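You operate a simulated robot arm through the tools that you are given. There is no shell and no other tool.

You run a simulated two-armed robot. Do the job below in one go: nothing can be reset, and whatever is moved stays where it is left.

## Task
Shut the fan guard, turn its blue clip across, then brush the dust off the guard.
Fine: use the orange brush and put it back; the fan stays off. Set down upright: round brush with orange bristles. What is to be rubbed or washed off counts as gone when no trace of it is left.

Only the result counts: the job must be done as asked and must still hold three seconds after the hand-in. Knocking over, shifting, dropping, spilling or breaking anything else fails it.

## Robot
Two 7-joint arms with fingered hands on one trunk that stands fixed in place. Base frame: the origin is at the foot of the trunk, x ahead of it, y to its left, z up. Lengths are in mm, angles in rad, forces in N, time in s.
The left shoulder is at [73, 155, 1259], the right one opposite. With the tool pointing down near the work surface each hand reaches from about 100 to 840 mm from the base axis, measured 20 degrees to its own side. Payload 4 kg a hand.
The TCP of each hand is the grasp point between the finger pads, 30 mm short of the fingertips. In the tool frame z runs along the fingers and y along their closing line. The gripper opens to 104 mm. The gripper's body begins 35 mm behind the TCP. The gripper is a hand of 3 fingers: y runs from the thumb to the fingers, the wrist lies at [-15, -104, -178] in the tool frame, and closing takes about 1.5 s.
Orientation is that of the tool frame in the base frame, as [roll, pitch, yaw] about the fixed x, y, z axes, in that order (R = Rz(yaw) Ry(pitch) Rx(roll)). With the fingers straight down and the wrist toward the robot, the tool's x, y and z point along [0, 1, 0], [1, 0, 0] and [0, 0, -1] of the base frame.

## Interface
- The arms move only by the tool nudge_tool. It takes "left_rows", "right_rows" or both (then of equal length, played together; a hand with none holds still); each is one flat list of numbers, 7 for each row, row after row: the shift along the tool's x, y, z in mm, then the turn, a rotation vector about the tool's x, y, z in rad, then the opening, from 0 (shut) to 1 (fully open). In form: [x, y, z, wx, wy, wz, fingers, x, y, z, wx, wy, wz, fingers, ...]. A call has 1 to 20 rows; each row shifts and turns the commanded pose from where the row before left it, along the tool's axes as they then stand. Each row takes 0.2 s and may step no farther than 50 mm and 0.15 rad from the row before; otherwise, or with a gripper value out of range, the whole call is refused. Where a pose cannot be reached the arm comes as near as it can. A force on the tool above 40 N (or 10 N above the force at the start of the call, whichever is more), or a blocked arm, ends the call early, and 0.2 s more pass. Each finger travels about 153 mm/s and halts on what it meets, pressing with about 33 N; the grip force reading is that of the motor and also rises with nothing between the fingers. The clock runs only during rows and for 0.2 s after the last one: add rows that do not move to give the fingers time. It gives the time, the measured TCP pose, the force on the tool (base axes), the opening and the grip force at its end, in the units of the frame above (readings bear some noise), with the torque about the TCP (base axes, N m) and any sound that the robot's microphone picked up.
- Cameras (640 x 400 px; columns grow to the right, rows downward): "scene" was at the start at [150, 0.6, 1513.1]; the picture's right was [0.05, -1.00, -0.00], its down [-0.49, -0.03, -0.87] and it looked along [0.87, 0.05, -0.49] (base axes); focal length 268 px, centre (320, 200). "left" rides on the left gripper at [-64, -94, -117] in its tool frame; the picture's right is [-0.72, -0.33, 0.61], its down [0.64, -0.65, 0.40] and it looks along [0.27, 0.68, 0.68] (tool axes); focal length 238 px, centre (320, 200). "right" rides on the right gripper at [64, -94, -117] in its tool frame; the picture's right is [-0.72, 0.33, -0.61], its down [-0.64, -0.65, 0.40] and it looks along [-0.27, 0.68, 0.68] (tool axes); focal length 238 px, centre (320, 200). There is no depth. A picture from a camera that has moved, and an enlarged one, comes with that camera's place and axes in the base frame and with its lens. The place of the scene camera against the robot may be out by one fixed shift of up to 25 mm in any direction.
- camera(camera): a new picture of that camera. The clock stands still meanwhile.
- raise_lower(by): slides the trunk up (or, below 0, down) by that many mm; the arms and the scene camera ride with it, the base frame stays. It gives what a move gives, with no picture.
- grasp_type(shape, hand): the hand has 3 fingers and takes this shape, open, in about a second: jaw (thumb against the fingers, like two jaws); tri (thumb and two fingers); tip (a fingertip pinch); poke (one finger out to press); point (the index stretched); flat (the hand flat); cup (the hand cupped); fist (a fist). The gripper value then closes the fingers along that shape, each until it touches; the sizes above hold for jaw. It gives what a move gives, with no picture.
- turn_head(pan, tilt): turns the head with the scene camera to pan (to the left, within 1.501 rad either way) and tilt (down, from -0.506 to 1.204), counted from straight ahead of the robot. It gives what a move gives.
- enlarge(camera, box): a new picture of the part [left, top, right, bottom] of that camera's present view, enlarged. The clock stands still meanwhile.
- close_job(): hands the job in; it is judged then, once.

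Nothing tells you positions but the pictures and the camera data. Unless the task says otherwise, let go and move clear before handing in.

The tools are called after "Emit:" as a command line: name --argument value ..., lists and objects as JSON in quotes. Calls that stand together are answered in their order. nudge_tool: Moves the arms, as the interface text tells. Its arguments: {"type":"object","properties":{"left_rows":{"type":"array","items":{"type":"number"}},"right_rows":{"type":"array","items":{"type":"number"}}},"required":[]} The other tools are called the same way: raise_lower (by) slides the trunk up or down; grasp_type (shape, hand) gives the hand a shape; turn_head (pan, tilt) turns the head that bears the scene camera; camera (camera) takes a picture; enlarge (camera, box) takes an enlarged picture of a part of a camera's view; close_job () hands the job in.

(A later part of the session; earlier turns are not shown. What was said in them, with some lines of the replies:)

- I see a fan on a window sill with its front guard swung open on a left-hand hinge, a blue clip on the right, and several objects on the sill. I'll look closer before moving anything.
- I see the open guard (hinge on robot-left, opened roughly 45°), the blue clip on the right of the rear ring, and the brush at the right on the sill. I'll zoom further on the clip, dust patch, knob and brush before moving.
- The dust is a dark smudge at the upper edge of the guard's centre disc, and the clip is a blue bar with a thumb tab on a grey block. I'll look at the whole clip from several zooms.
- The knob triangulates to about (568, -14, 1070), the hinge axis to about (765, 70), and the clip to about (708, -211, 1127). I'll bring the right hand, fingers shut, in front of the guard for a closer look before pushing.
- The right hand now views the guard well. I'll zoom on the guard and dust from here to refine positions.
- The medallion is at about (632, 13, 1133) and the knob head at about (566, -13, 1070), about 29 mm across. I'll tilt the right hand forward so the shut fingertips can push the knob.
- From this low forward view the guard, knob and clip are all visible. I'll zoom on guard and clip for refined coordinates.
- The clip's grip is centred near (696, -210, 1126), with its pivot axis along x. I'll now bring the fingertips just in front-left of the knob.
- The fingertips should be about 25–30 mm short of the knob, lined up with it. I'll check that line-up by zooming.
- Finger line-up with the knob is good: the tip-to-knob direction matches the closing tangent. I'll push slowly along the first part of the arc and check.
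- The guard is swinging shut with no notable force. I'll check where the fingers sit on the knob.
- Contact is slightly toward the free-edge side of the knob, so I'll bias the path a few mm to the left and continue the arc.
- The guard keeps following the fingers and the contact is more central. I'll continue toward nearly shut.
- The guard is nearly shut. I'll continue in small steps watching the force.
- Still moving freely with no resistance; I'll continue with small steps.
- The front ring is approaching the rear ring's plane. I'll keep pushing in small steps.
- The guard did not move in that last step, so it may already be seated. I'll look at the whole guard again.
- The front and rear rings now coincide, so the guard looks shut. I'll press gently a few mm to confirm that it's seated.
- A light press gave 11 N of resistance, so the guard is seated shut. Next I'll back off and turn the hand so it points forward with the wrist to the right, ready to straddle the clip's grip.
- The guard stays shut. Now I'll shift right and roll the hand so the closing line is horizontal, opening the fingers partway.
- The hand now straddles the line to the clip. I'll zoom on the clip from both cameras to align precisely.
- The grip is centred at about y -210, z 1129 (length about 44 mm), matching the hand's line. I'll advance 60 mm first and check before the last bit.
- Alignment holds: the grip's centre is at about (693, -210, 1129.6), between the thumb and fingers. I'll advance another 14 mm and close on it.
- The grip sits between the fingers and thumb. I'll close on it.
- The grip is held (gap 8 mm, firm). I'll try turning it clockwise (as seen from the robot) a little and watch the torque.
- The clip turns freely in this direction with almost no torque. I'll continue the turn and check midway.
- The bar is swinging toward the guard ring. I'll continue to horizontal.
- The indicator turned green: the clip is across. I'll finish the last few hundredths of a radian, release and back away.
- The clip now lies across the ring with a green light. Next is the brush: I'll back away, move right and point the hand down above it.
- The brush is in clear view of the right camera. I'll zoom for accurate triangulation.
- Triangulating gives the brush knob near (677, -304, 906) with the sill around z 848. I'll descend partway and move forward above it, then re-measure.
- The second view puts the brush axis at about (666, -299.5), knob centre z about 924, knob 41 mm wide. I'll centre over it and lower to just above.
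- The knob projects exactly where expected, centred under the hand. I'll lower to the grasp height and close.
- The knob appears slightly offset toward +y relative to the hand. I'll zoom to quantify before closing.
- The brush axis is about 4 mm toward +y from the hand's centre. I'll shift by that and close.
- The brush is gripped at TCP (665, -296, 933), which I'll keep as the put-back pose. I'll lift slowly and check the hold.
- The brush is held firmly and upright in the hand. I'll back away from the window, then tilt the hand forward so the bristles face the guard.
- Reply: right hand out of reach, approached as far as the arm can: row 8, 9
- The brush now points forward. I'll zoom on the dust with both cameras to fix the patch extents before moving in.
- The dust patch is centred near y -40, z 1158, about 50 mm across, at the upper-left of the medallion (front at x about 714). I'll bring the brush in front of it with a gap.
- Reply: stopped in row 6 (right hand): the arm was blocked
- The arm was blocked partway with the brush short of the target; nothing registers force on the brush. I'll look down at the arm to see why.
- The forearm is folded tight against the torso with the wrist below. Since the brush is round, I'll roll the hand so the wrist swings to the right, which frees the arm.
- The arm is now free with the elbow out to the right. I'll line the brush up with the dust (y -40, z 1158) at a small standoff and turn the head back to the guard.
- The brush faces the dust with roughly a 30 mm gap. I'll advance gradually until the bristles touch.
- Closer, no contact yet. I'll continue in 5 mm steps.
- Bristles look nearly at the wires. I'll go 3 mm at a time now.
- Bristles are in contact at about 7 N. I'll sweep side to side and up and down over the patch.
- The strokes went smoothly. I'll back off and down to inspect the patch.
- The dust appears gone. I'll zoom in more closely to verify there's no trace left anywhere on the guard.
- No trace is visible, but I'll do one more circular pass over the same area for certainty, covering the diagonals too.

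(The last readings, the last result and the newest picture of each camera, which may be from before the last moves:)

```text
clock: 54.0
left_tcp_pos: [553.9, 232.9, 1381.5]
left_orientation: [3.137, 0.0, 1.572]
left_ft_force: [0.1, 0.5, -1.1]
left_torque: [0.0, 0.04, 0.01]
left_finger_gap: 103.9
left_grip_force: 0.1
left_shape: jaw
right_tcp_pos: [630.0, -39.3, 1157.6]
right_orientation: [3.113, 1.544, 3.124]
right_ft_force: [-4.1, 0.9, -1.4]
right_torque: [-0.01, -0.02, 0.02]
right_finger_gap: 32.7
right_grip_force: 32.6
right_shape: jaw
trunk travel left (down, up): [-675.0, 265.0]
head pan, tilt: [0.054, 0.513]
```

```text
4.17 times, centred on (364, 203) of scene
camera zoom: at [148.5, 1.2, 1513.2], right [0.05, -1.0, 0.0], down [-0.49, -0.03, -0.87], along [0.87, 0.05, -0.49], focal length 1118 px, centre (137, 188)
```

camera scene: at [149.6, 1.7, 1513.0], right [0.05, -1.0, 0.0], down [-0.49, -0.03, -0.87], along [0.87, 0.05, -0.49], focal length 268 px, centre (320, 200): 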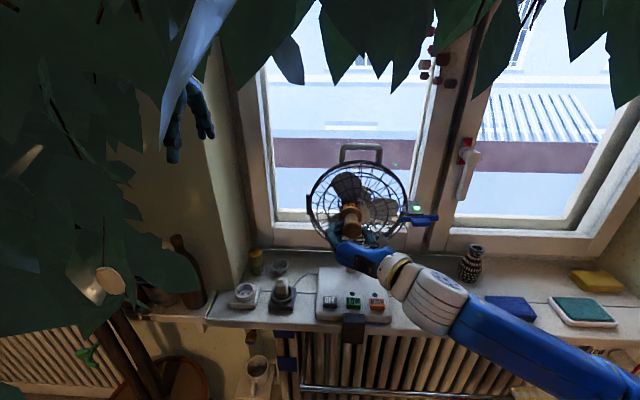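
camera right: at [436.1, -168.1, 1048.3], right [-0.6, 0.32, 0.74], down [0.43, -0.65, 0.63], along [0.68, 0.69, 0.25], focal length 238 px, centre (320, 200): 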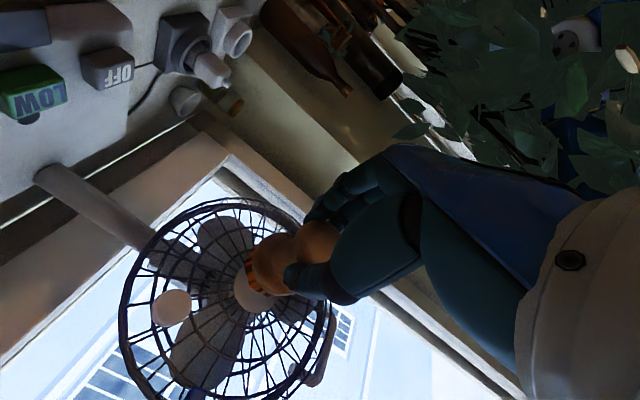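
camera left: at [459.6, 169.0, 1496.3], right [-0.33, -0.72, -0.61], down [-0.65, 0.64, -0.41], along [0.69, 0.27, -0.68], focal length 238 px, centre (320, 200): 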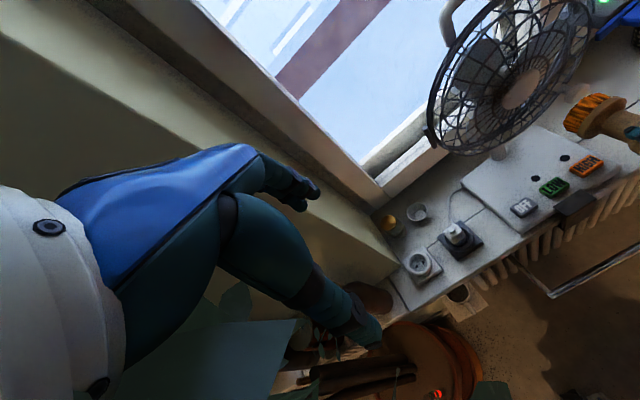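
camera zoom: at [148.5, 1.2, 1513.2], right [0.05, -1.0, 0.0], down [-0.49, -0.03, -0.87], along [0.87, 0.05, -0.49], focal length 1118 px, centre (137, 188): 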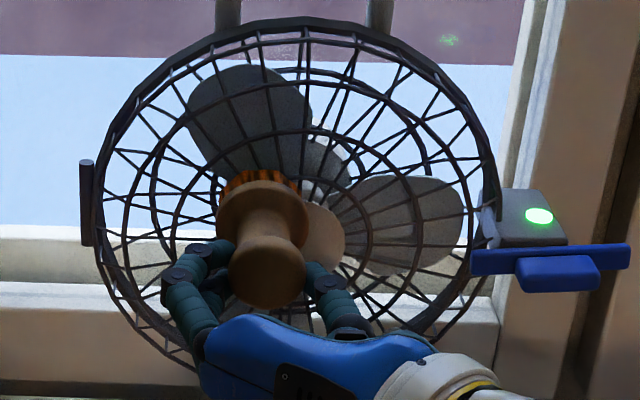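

The second pass is done. Now I'll back away, move right, and begin returning the brush.

Emit:
nudge_tool --right_rows '[0, 0, -15, 0, 0, 0, 0, 0, 0, -30, 0, 0, 0, 0, 0, 0, -40, 0, 0, 0, 0, 0, 0, -40, 0, 0, 0, 0, 13, -43, -4, 0, 0, 0, 0, 13, -43, -4, 0, 0, 0, 0, 13, -43, -4, 0, 0, 0, 0, 13, -43, -4, 0, 0, 0, 0, 13, -43, -4, 0, 0, 0, 0]'

Emit:
enlarge --camera "scene" --box '[316, 170, 396, 230]'

Emit:
enlarge --camera "scene" --box '[300, 155, 460, 255]'

Emit:
enlarge --camera "left" --box '[430, 0, 622, 150]'

Emit:
camera --camera "right"

```text
clock: 56.0
left_tcp_pos: [553.7, 232.3, 1382.0]
left_orientation: [3.138, -0.003, 1.572]
left_ft_force: [-0.2, 0.5, 0.4]
left_torque: [-0.01, 0.01, 0.01]
left_finger_gap: 103.9
left_grip_force: 0.1
left_shape: jaw
right_tcp_pos: [485.3, -257.3, 1095.1]
right_orientation: [3.105, 1.545, 3.116]
right_ft_force: [-0.2, 0.5, -0.6]
right_torque: [-0.02, 0.03, 0.03]
right_finger_gap: 32.2
right_grip_force: 33.2
right_shape: jaw
trunk travel left (down, up): [-675.0, 265.0]
head pan, tilt: [0.054, 0.513]
```

```text
6.67 times, centred on (356, 200) of scene
camera zoom: at [147.7, -0.4, 1513.3], right [0.05, -1.0, 0.0], down [-0.49, -0.03, -0.87], along [0.87, 0.05, -0.49], focal length 1789 px, centre (80, 200)
```

zoom: 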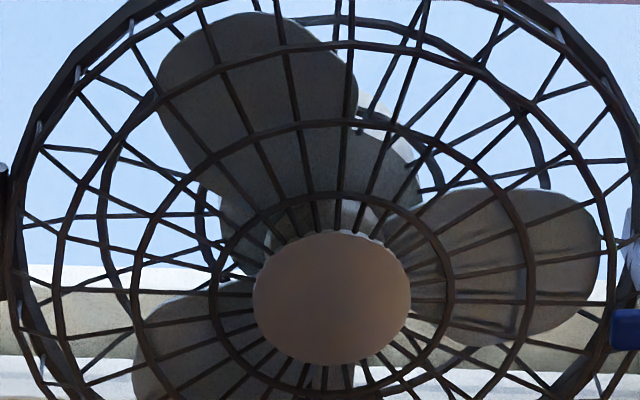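

```text
4.00 times, centred on (380, 205) of scene
camera zoom: at [147.7, -0.4, 1513.3], right [0.05, -1.0, 0.0], down [-0.49, -0.03, -0.87], along [0.87, 0.05, -0.49], focal length 1074 px, centre (80, 180)
```

zoom: 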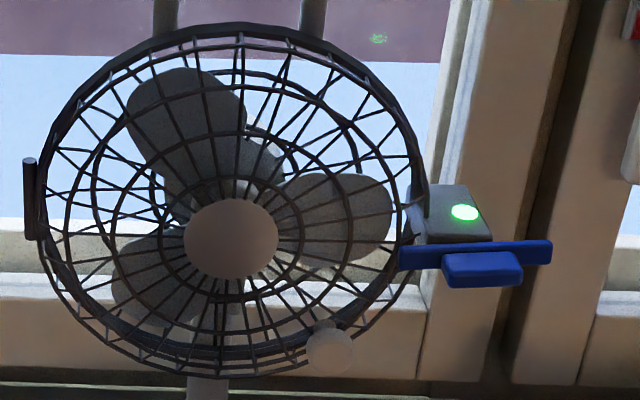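

```text
2.67 times, centred on (526, 75) of left
camera zoom: at [458.7, 166.4, 1496.9], right [-0.32, -0.72, -0.62], down [-0.65, 0.64, -0.41], along [0.69, 0.27, -0.68], focal length 636 px, centre (-229, 533)
```

zoom: 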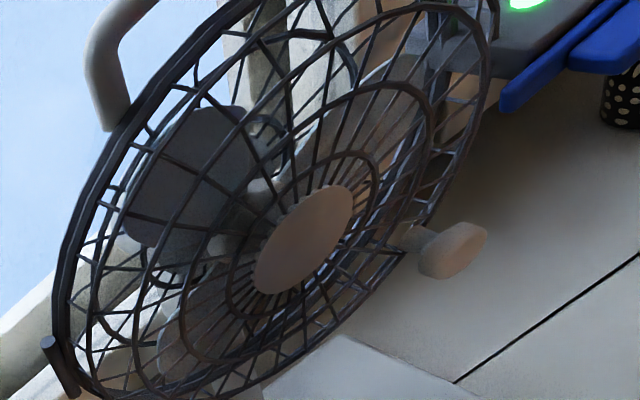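

```text
taken
camera right: at [367.5, -352.9, 1034.2], right [-0.6, 0.32, 0.74], down [0.43, -0.65, 0.63], along [0.68, 0.69, 0.25], focal length 238 px, centre (320, 200)
```

right: 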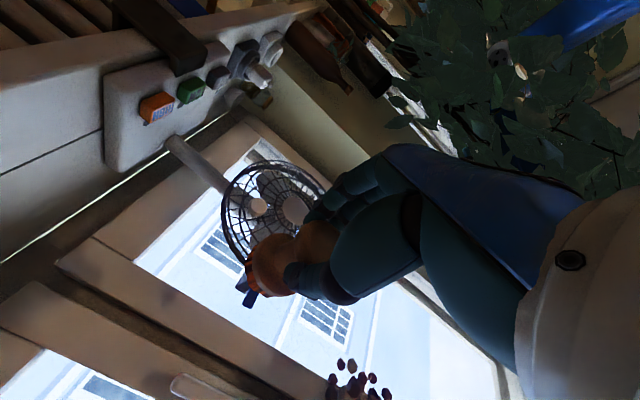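

The guard is clean, shut and latched with the green light on. Now I'll roll the hand back to the wrist-below pose, and then tilt down for put-back.

Emit:
nudge_tool --right_rows '[0, 0, 0, 0.011, -0.0258, 0, 0, 0, 0, 0, 0, 0, 0.1428, 0, 0, 0, 0, 0, 0, 0.1428, 0, 0, 0, 0, 0, 0, 0.1428, 0, 0, 0, 0, 0, 0, 0.1428, 0, 0, 0, 0, 0, 0, 0.1428, 0, 0, 0, 0, 0, 0, 0.1428, 0, 0, 0, 0, 0, 0, 0.1428, 0, 0, 0, 0, 0, 0, 0.1428, 0, 0, 0, 0, 0, 0, 0.1428, 0, 0, 0, 0, 0, 0, 0.1428, 0, 0, 0, 0, 0, 0, 0.1428, 0, 0, 0, 0, 0, 0, 0, 0]'

Emit:
camera --camera "right"

```text
clock: 58.8
left_tcp_pos: [553.0, 234.2, 1380.1]
left_orientation: [3.138, 0.0, 1.57]
left_ft_force: [0.3, -0.6, -0.3]
left_torque: [-0.01, 0.0, -0.04]
left_finger_gap: 103.9
left_grip_force: 0.0
left_shape: jaw
right_tcp_pos: [485.9, -255.2, 1096.7]
right_orientation: [1.573, -0.001, 1.571]
right_ft_force: [0.2, 0.4, 0.4]
right_torque: [-0.01, 0.07, 0.01]
right_finger_gap: 32.6
right_grip_force: 32.7
right_shape: jaw
trunk travel left (down, up): [-675.0, 265.0]
head pan, tilt: [0.054, 0.513]
```

```text
taken
camera right: at [369.0, -191.5, 1001.3], right [-0.61, -0.72, 0.33], down [0.4, -0.64, -0.65], along [0.68, -0.27, 0.68], focal length 238 px, centre (320, 200)
```

right: 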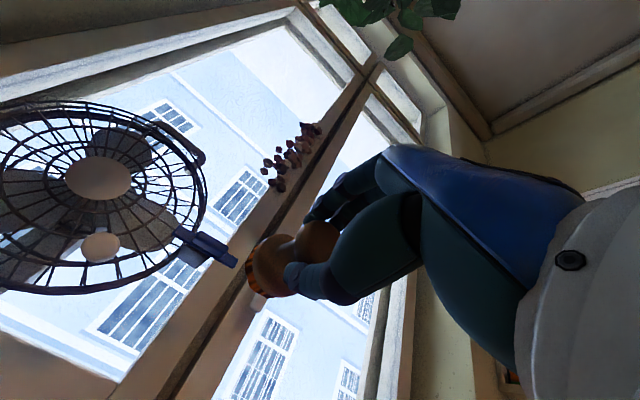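

Next I'll tilt the hand down so the brush points at the sill again.

Emit:
nudge_tool --right_rows '[0, 0, 0, 0.1426, 0, 0, 0, 0, 0, 0, 0.1426, 0, 0, 0, 0, 0, 0, 0.1426, 0, 0, 0, 0, 0, 0, 0.1426, 0, 0, 0, 0, 0, 0, 0.1426, 0, 0, 0, 0, 0, 0, 0.1426, 0, 0, 0, 0, 0, 0, 0.1426, 0, 0, 0, 0, 0, 0, 0.1426, 0, 0, 0, 0, 0, 0, 0.1426, 0, 0, 0, 0, 0, 0, 0.1426, 0, 0, 0, 0, 0, 0, 0.1426, 0, 0, 0, 0, 0, 0, 0, 0, 0, 0]'

Emit:
camera --camera "right"

Emit:
camera --camera "scene"

```text
clock: 61.4
left_tcp_pos: [553.8, 232.8, 1380.5]
left_orientation: [3.141, 0.0, 1.571]
left_ft_force: [-0.7, -0.6, -0.2]
left_torque: [-0.01, -0.03, -0.01]
left_finger_gap: 104.0
left_grip_force: 0.1
left_shape: jaw
right_tcp_pos: [492.9, -257.8, 1091.8]
right_orientation: [-3.14, 0.001, 1.572]
right_ft_force: [-0.6, 0.6, -1.3]
right_torque: [-0.02, 0.01, 0.01]
right_finger_gap: 32.3
right_grip_force: 33.1
right_shape: jaw
right hand out of reach, approached as far as the arm can: row 6
trunk travel left (down, up): [-675.0, 265.0]
head pan, tilt: [0.054, 0.513]
```

```text
taken
camera right: at [398.8, -194.3, 1208.2], right [0.33, -0.72, 0.61], down [-0.65, -0.64, -0.4], along [0.68, -0.27, -0.68], focal length 238 px, centre (320, 200)
```

right: 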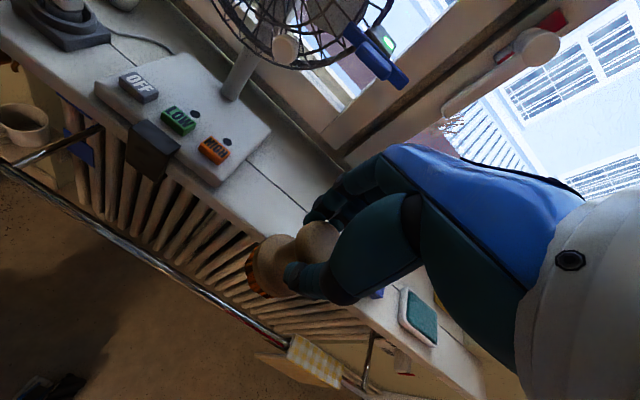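

```text
taken
camera scene: at [149.4, 0.7, 1513.1], right [0.05, -1.0, 0.0], down [-0.49, -0.03, -0.87], along [0.87, 0.05, -0.49], focal length 268 px, centre (320, 200)
```

scene: 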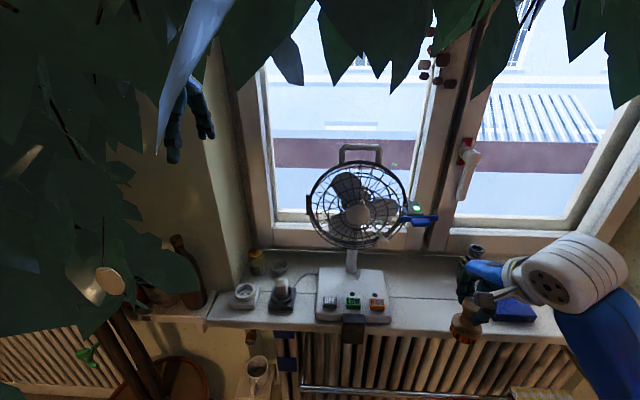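

The brush points down again. I'll lower a bit and move forward above the original spot.

Emit:
nudge_tool --right_rows '[-10, 0, 26, 0, 0, 0, 0, -10, 10, 26, 0, 0, 0, 0, -6, 40, 0, 0, 0, 0, 0, -5, 40, 0, 0, 0, 0, 0, -4, 40, 0, 0, 0, 0, 0, -3, 40, 0, 0, 0, 0, 0, 0, 0, 0, 0, 0, 0, 0]'

Emit:
camera --camera "right"

Emit:
enlarge --camera "scene" --box '[390, 190, 518, 330]'

```text
clock: 63.0
left_tcp_pos: [554.6, 232.0, 1379.9]
left_orientation: [3.139, 0.0, 1.571]
left_ft_force: [0.4, -0.5, 0.5]
left_torque: [-0.01, -0.02, 0.0]
left_finger_gap: 103.4
left_grip_force: 0.1
left_shape: jaw
right_tcp_pos: [664.3, -296.2, 1038.4]
right_orientation: [3.139, -0.001, 1.57]
right_ft_force: [-0.1, -0.5, -1.0]
right_torque: [-0.03, -0.04, -0.02]
right_finger_gap: 32.2
right_grip_force: 33.4
right_shape: jaw
trunk travel left (down, up): [-675.0, 265.0]
head pan, tilt: [0.054, 0.513]
```

```text
taken
camera right: at [569.3, -232.7, 1155.4], right [0.33, -0.72, 0.61], down [-0.65, -0.64, -0.4], along [0.68, -0.27, -0.68], focal length 238 px, centre (320, 200)
```

right: 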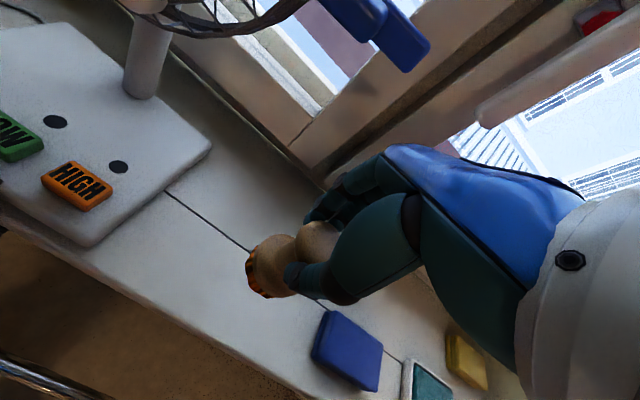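

```text
2.86 times, centred on (454, 260) of scene
camera zoom: at [150.4, 0.7, 1513.0], right [0.05, -1.0, 0.0], down [-0.49, -0.03, -0.87], along [0.87, 0.05, -0.49], focal length 767 px, centre (-63, 29)
```

zoom: 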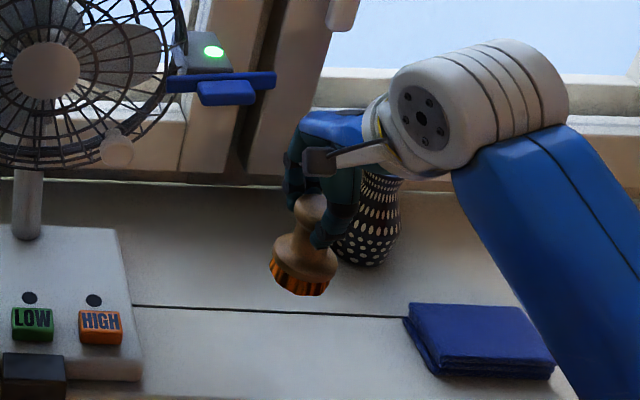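

I'm directly above the original spot. I'll lower most of the way, then feel for contact.

Emit:
nudge_tool --right_rows '[0, 1, 20, 0, 0, 0, 0, 0, 0, 20, 0, 0, 0, 0, 0, 0, 20, 0, 0, 0, 0, 0, 0, 20, 0, 0, 0, 0, 0, 0, 15, 0, 0, 0, 0, 0, 0, 0, 0, 0, 0, 0]'

Emit:
camera --camera "right"

Emit:
enlarge --camera "scene" --box '[400, 230, 496, 330]'

```text
clock: 64.3
left_tcp_pos: [554.6, 233.0, 1379.7]
left_orientation: [3.14, 0.0, 1.571]
left_ft_force: [-0.4, 1.4, -0.6]
left_torque: [0.02, 0.0, 0.02]
left_finger_gap: 103.8
left_grip_force: 0.1
left_shape: jaw
right_tcp_pos: [664.5, -295.5, 944.2]
right_orientation: [3.141, 0.0, 1.57]
right_ft_force: [-0.7, -0.3, -0.4]
right_torque: [0.02, 0.04, 0.0]
right_finger_gap: 32.5
right_grip_force: 33.5
right_shape: jaw
trunk travel left (down, up): [-675.0, 265.0]
head pan, tilt: [0.054, 0.513]
```

```text
taken
camera right: at [570.5, -231.9, 1061.0], right [0.33, -0.72, 0.61], down [-0.65, -0.64, -0.41], along [0.68, -0.27, -0.68], focal length 238 px, centre (320, 200)
```

right: 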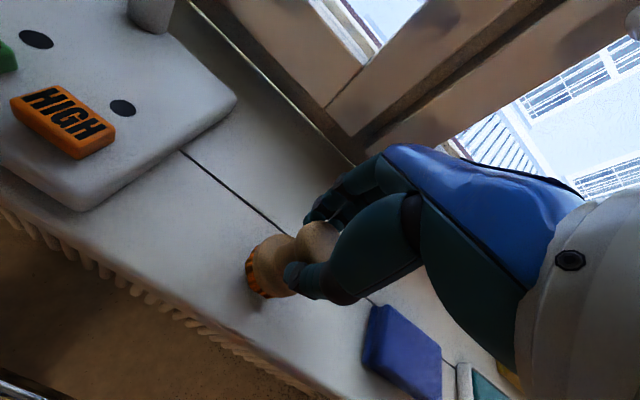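

```text
4.00 times, centred on (448, 280) of scene
camera zoom: at [149.9, 0.7, 1513.1], right [0.05, -1.0, 0.0], down [-0.49, -0.03, -0.87], along [0.87, 0.05, -0.49], focal length 1074 px, centre (-192, -120)
```

zoom: 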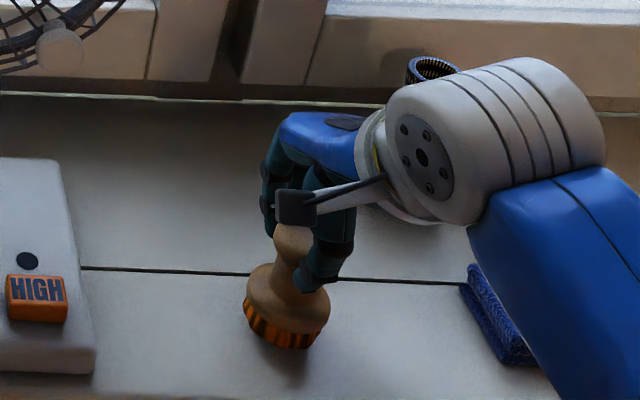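

About 11 mm above the sill. Lowering gently until the sill takes the weight.

Emit:
nudge_tool --right_rows '[0, 0, 4, 0, 0, 0, 0, 0, 0, 4, 0, 0, 0, 0, 0, 0, 0, 0, 0, 0, 0]'

Emit:
nudge_tool --right_rows '[0, 0, 2, 0, 0, 0, 0, 0, 0, 0, 0, 0, 0, 0]'

Emit:
enlarge --camera "scene" --box '[400, 260, 480, 330]'

Emit:
enlarge --camera "right" --box '[210, 200, 338, 320]'

```text
clock: 65.2
left_tcp_pos: [554.0, 231.8, 1379.7]
left_orientation: [3.139, -0.001, 1.572]
left_ft_force: [-0.7, -0.3, 0.2]
left_torque: [-0.02, -0.02, -0.02]
left_finger_gap: 103.7
left_grip_force: 0.1
left_shape: jaw
right_tcp_pos: [665.6, -295.5, 936.9]
right_orientation: [-3.141, 0.0, 1.572]
right_ft_force: [-0.6, -0.1, -0.8]
right_torque: [-0.01, -0.01, 0.0]
right_finger_gap: 32.4
right_grip_force: 32.6
right_shape: jaw
trunk travel left (down, up): [-675.0, 265.0]
head pan, tilt: [0.054, 0.513]
```

```text
clock: 65.8
left_tcp_pos: [554.1, 233.2, 1380.8]
left_orientation: [3.141, -0.001, 1.57]
left_ft_force: [0.0, -0.1, 0.0]
left_torque: [0.03, 0.02, -0.01]
left_finger_gap: 103.6
left_grip_force: 0.0
left_shape: jaw
right_tcp_pos: [665.3, -295.7, 935.4]
right_orientation: [3.138, 0.0, 1.569]
right_ft_force: [0.2, 0.1, -1.1]
right_torque: [-0.03, -0.03, 0.04]
right_finger_gap: 32.4
right_grip_force: 32.2
right_shape: jaw
trunk travel left (down, up): [-675.0, 265.0]
head pan, tilt: [0.054, 0.513]
```

```text
5.71 times, centred on (440, 295) of scene
camera zoom: at [150.2, 0.7, 1513.0], right [0.05, -1.0, 0.0], down [-0.49, -0.03, -0.87], along [0.87, 0.05, -0.49], focal length 1534 px, centre (-366, -343)
```

zoom: 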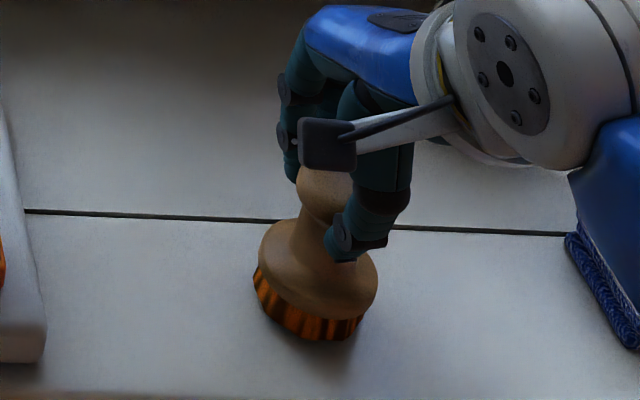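

```text
3.33 times, centred on (274, 260) of right
camera zoom: at [570.6, -232.5, 1051.1], right [0.33, -0.72, 0.61], down [-0.65, -0.64, -0.4], along [0.68, -0.27, -0.68], focal length 794 px, centre (473, 0)
```

zoom: 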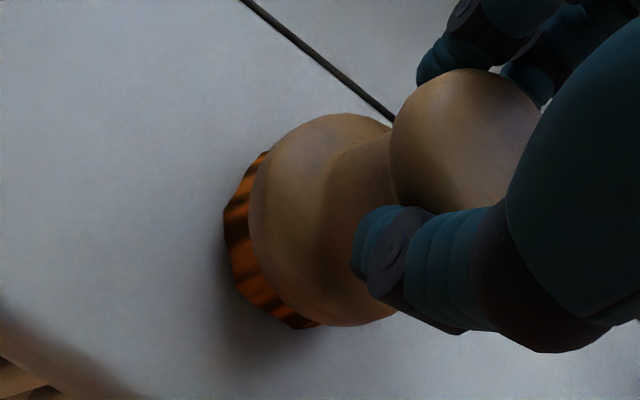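

No contact yet; I'll keep lowering in 1.5 mm steps.

Emit:
nudge_tool --right_rows '[0, 0, 1.5, 0, 0, 0, 0, 0, 0, 0, 0, 0, 0, 0]'

Emit:
nudge_tool --right_rows '[0, 0, 1.5, 0, 0, 0, 0, 0, 0, 0, 0, 0, 0, 0]'

Emit:
enlarge --camera "scene" --box '[400, 260, 480, 330]'

```text
clock: 66.3
left_tcp_pos: [554.2, 232.9, 1380.1]
left_orientation: [3.141, 0.001, 1.571]
left_ft_force: [0.2, -1.0, 0.1]
left_torque: [-0.03, 0.01, 0.02]
left_finger_gap: 103.9
left_grip_force: 0.1
left_shape: jaw
right_tcp_pos: [664.1, -296.5, 933.3]
right_orientation: [3.139, -0.002, 1.571]
right_ft_force: [-0.2, 0.4, -0.1]
right_torque: [-0.02, -0.04, -0.01]
right_finger_gap: 32.4
right_grip_force: 33.1
right_shape: jaw
trunk travel left (down, up): [-675.0, 265.0]
head pan, tilt: [0.054, 0.513]
```

```text
clock: 67.0
left_tcp_pos: [553.7, 234.5, 1380.6]
left_orientation: [3.139, 0.0, 1.571]
left_ft_force: [0.4, 0.5, 0.2]
left_torque: [0.03, 0.01, 0.03]
left_finger_gap: 103.6
left_grip_force: 0.0
left_shape: jaw
right_tcp_pos: [665.1, -294.8, 933.8]
right_orientation: [3.141, 0.0, 1.572]
right_ft_force: [-0.9, 0.9, 1.6]
right_torque: [0.02, 0.01, -0.02]
right_finger_gap: 32.6
right_grip_force: 33.0
right_shape: jaw
trunk travel left (down, up): [-675.0, 265.0]
head pan, tilt: [0.054, 0.513]
```

```text
5.71 times, centred on (440, 295) of scene
camera zoom: at [149.6, 1.3, 1513.1], right [0.05, -1.0, 0.0], down [-0.49, -0.03, -0.87], along [0.87, 0.05, -0.49], focal length 1534 px, centre (-366, -343)
```

zoom: 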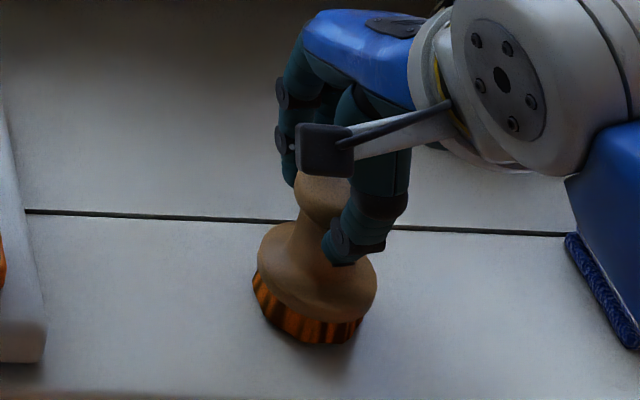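

The sill is starting to take load and the brush sits within a couple of mm of its original place. I'll seat it another millimetre and release slowly.

Emit:
nudge_tool --right_rows '[0, 0, 1, 0, 0, 0, 0, 0, 0, 0, 0, 0, 0, 0]'

Emit:
nudge_tool --right_rows '[0, 0, 0, 0, 0, 0, 0.35, 0, 0, 0, 0, 0, 0, 0.4, 0, 0, 0, 0, 0, 0, 0.5, 0, 0, 0, 0, 0, 0, 0.7, 0, 0, 0, 0, 0, 0, 1, 0, 0, 0, 0, 0, 0, 1, 0, 0, 0, 0, 0, 0, 1]'

Emit:
camera --camera "right"

Emit:
enlarge --camera "scene" --box '[400, 260, 480, 330]'

```text
clock: 67.5
left_tcp_pos: [553.4, 235.0, 1380.4]
left_orientation: [3.141, 0.0, 1.571]
left_ft_force: [-0.5, 0.0, 0.1]
left_torque: [0.03, 0.0, 0.03]
left_finger_gap: 103.7
left_grip_force: 0.0
left_shape: jaw
right_tcp_pos: [664.9, -293.8, 931.7]
right_orientation: [3.138, 0.002, 1.57]
right_ft_force: [0.0, 1.4, 4.3]
right_torque: [0.01, -0.03, 0.05]
right_finger_gap: 32.2
right_grip_force: 33.2
right_shape: jaw
trunk travel left (down, up): [-675.0, 265.0]
head pan, tilt: [0.054, 0.513]
```

```text
clock: 69.2
left_tcp_pos: [553.5, 233.4, 1379.7]
left_orientation: [3.139, 0.0, 1.571]
left_ft_force: [0.1, 0.1, 0.4]
left_torque: [0.0, -0.03, -0.01]
left_finger_gap: 103.8
left_grip_force: 0.0
left_shape: jaw
right_tcp_pos: [664.0, -295.2, 929.7]
right_orientation: [3.14, -0.001, 1.57]
right_ft_force: [-0.6, -0.4, 0.0]
right_torque: [-0.01, 0.0, 0.0]
right_finger_gap: 103.9
right_grip_force: 0.1
right_shape: jaw
trunk travel left (down, up): [-675.0, 265.0]
head pan, tilt: [0.054, 0.513]
```

```text
taken
camera right: at [570.2, -232.2, 1047.6], right [0.33, -0.72, 0.61], down [-0.65, -0.64, -0.4], along [0.68, -0.27, -0.68], focal length 238 px, centre (320, 200)
```

right: 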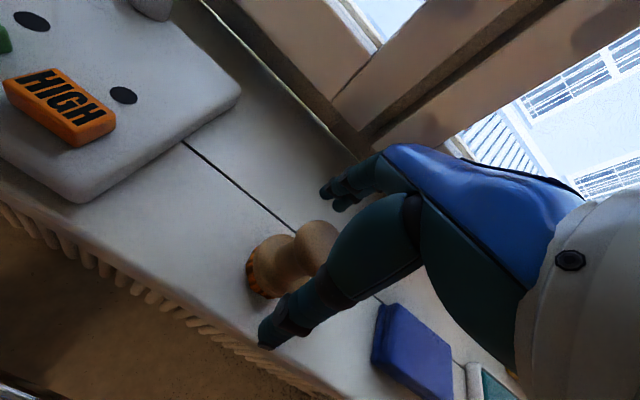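

```text
5.71 times, centred on (440, 295) of scene
camera zoom: at [149.9, 0.8, 1513.1], right [0.05, -1.0, 0.0], down [-0.49, -0.03, -0.87], along [0.87, 0.05, -0.49], focal length 1534 px, centre (-366, -343)
```

zoom: 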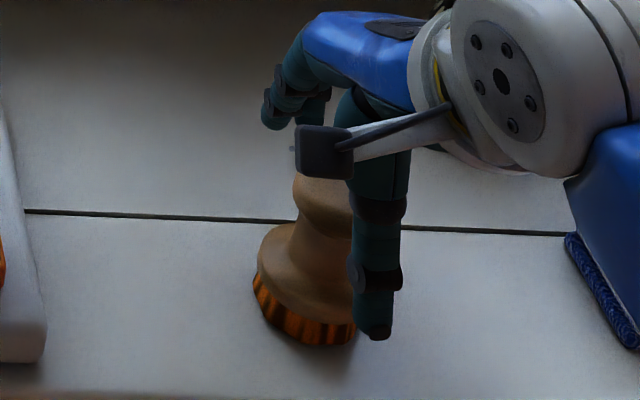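

The brush stands upright on its own. I'll lift the open hand straight up, then withdraw.

Emit:
nudge_tool --right_rows '[0, 0, -10, 0, 0, 0, 1, 0, 0, -20, 0, 0, 0, 1, 0, 0, -25, 0, 0, 0, 1, 0, 0, -30, 0, 0, 0, 1, 0, 0, -25, 0, 0, 0, 1, 0, -40, -5, 0, 0, 0, 1, 0, -40, -10, 0, 0, 0, 1, 0, -40, -20, 0, 0, 0, 1, 0, -30, -40, 0, 0, 0, 1, 0, -10, -40, 0, 0, 0, 1]'

Emit:
camera --camera "scene"

Emit:
camera --camera "right"

Emit:
enlarge --camera "scene" --box '[408, 275, 472, 325]'

Emit:
enlarge --camera "scene" --box '[300, 140, 460, 260]'

```text
clock: 71.3
left_tcp_pos: [554.3, 232.7, 1379.7]
left_orientation: [3.14, -0.001, 1.572]
left_ft_force: [0.0, -0.6, -0.3]
left_torque: [-0.01, 0.03, -0.01]
left_finger_gap: 103.7
left_grip_force: 0.1
left_shape: jaw
right_tcp_pos: [505.2, -295.1, 1155.2]
right_orientation: [-3.141, -0.001, 1.572]
right_ft_force: [0.7, -0.5, 0.0]
right_torque: [0.03, -0.04, 0.02]
right_finger_gap: 104.0
right_grip_force: 0.1
right_shape: jaw
trunk travel left (down, up): [-675.0, 265.0]
head pan, tilt: [0.054, 0.513]
```

```text
taken
camera scene: at [149.5, 1.1, 1513.0], right [0.05, -1.0, 0.0], down [-0.49, -0.03, -0.87], along [0.87, 0.05, -0.49], focal length 268 px, centre (320, 200)
```

scene: 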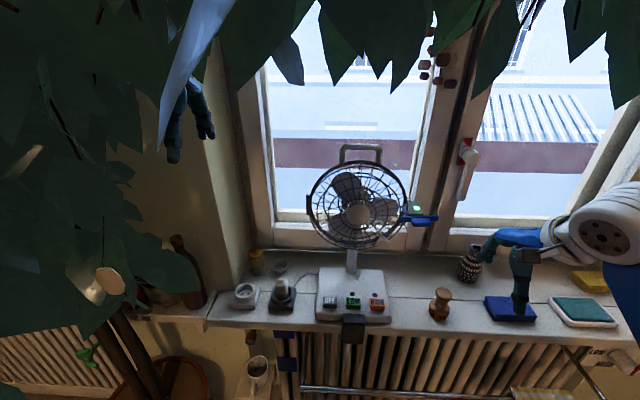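

```text
taken
camera right: at [410.3, -231.3, 1271.5], right [0.33, -0.72, 0.61], down [-0.65, -0.64, -0.4], along [0.68, -0.27, -0.68], focal length 238 px, centre (320, 200)
```

right: 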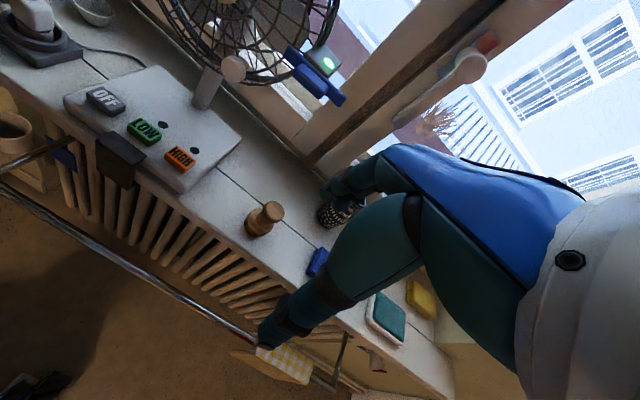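

```text
8.00 times, centred on (440, 300) of scene
camera zoom: at [149.5, 1.1, 1513.0], right [0.05, -1.0, 0.0], down [-0.49, -0.03, -0.87], along [0.87, 0.05, -0.49], focal length 2147 px, centre (-640, -600)
```

zoom: 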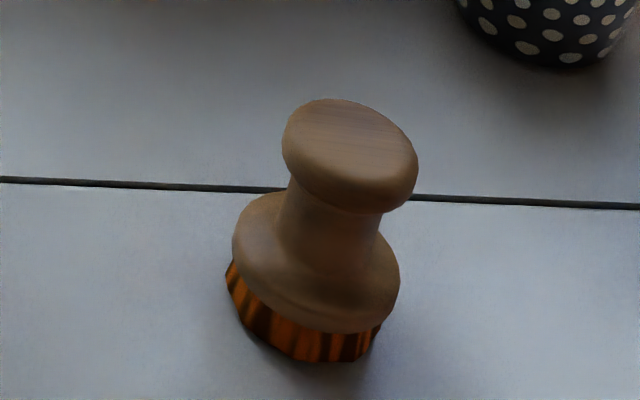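

```text
3.33 times, centred on (380, 200) of scene
camera zoom: at [149.5, 1.1, 1513.0], right [0.05, -1.0, 0.0], down [-0.49, -0.03, -0.87], along [0.87, 0.05, -0.49], focal length 895 px, centre (120, 200)
```

zoom: 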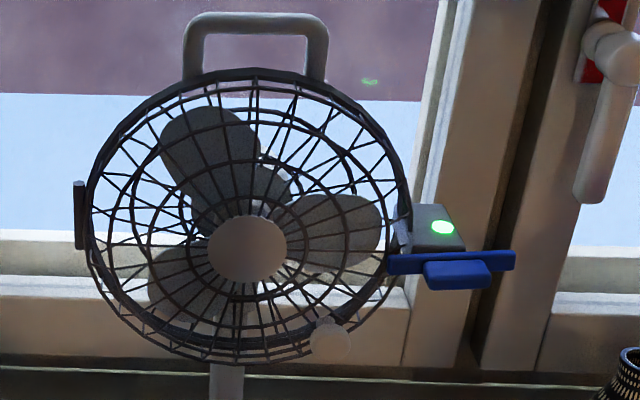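

The guard is shut, the clip lies across it with a green light, the dust is gone, and the brush stands upright within a few mm of its original spot. The fan is off, nothing else has shifted and both hands are clear, so I'm handing the job in.

Emit:
close_job

```text
The job is handed in.
```

The job is handed in. The fan guard is shut, the blue clip is turned across it with its light showing green, and no dust is visible on the guard.

- **Brush:** the orange brush is back upright on the sill, about 3–4 mm from where it started.
- **Fan:** it stayed off, and I didn't touch any of its buttons.
- **Everything else:** nothing else on the sill appears to have moved in the final pictures, and both hands are clear.

I brushed the dusty area twice. The dust was already gone after the first pass; the second was to be sure of the edges.
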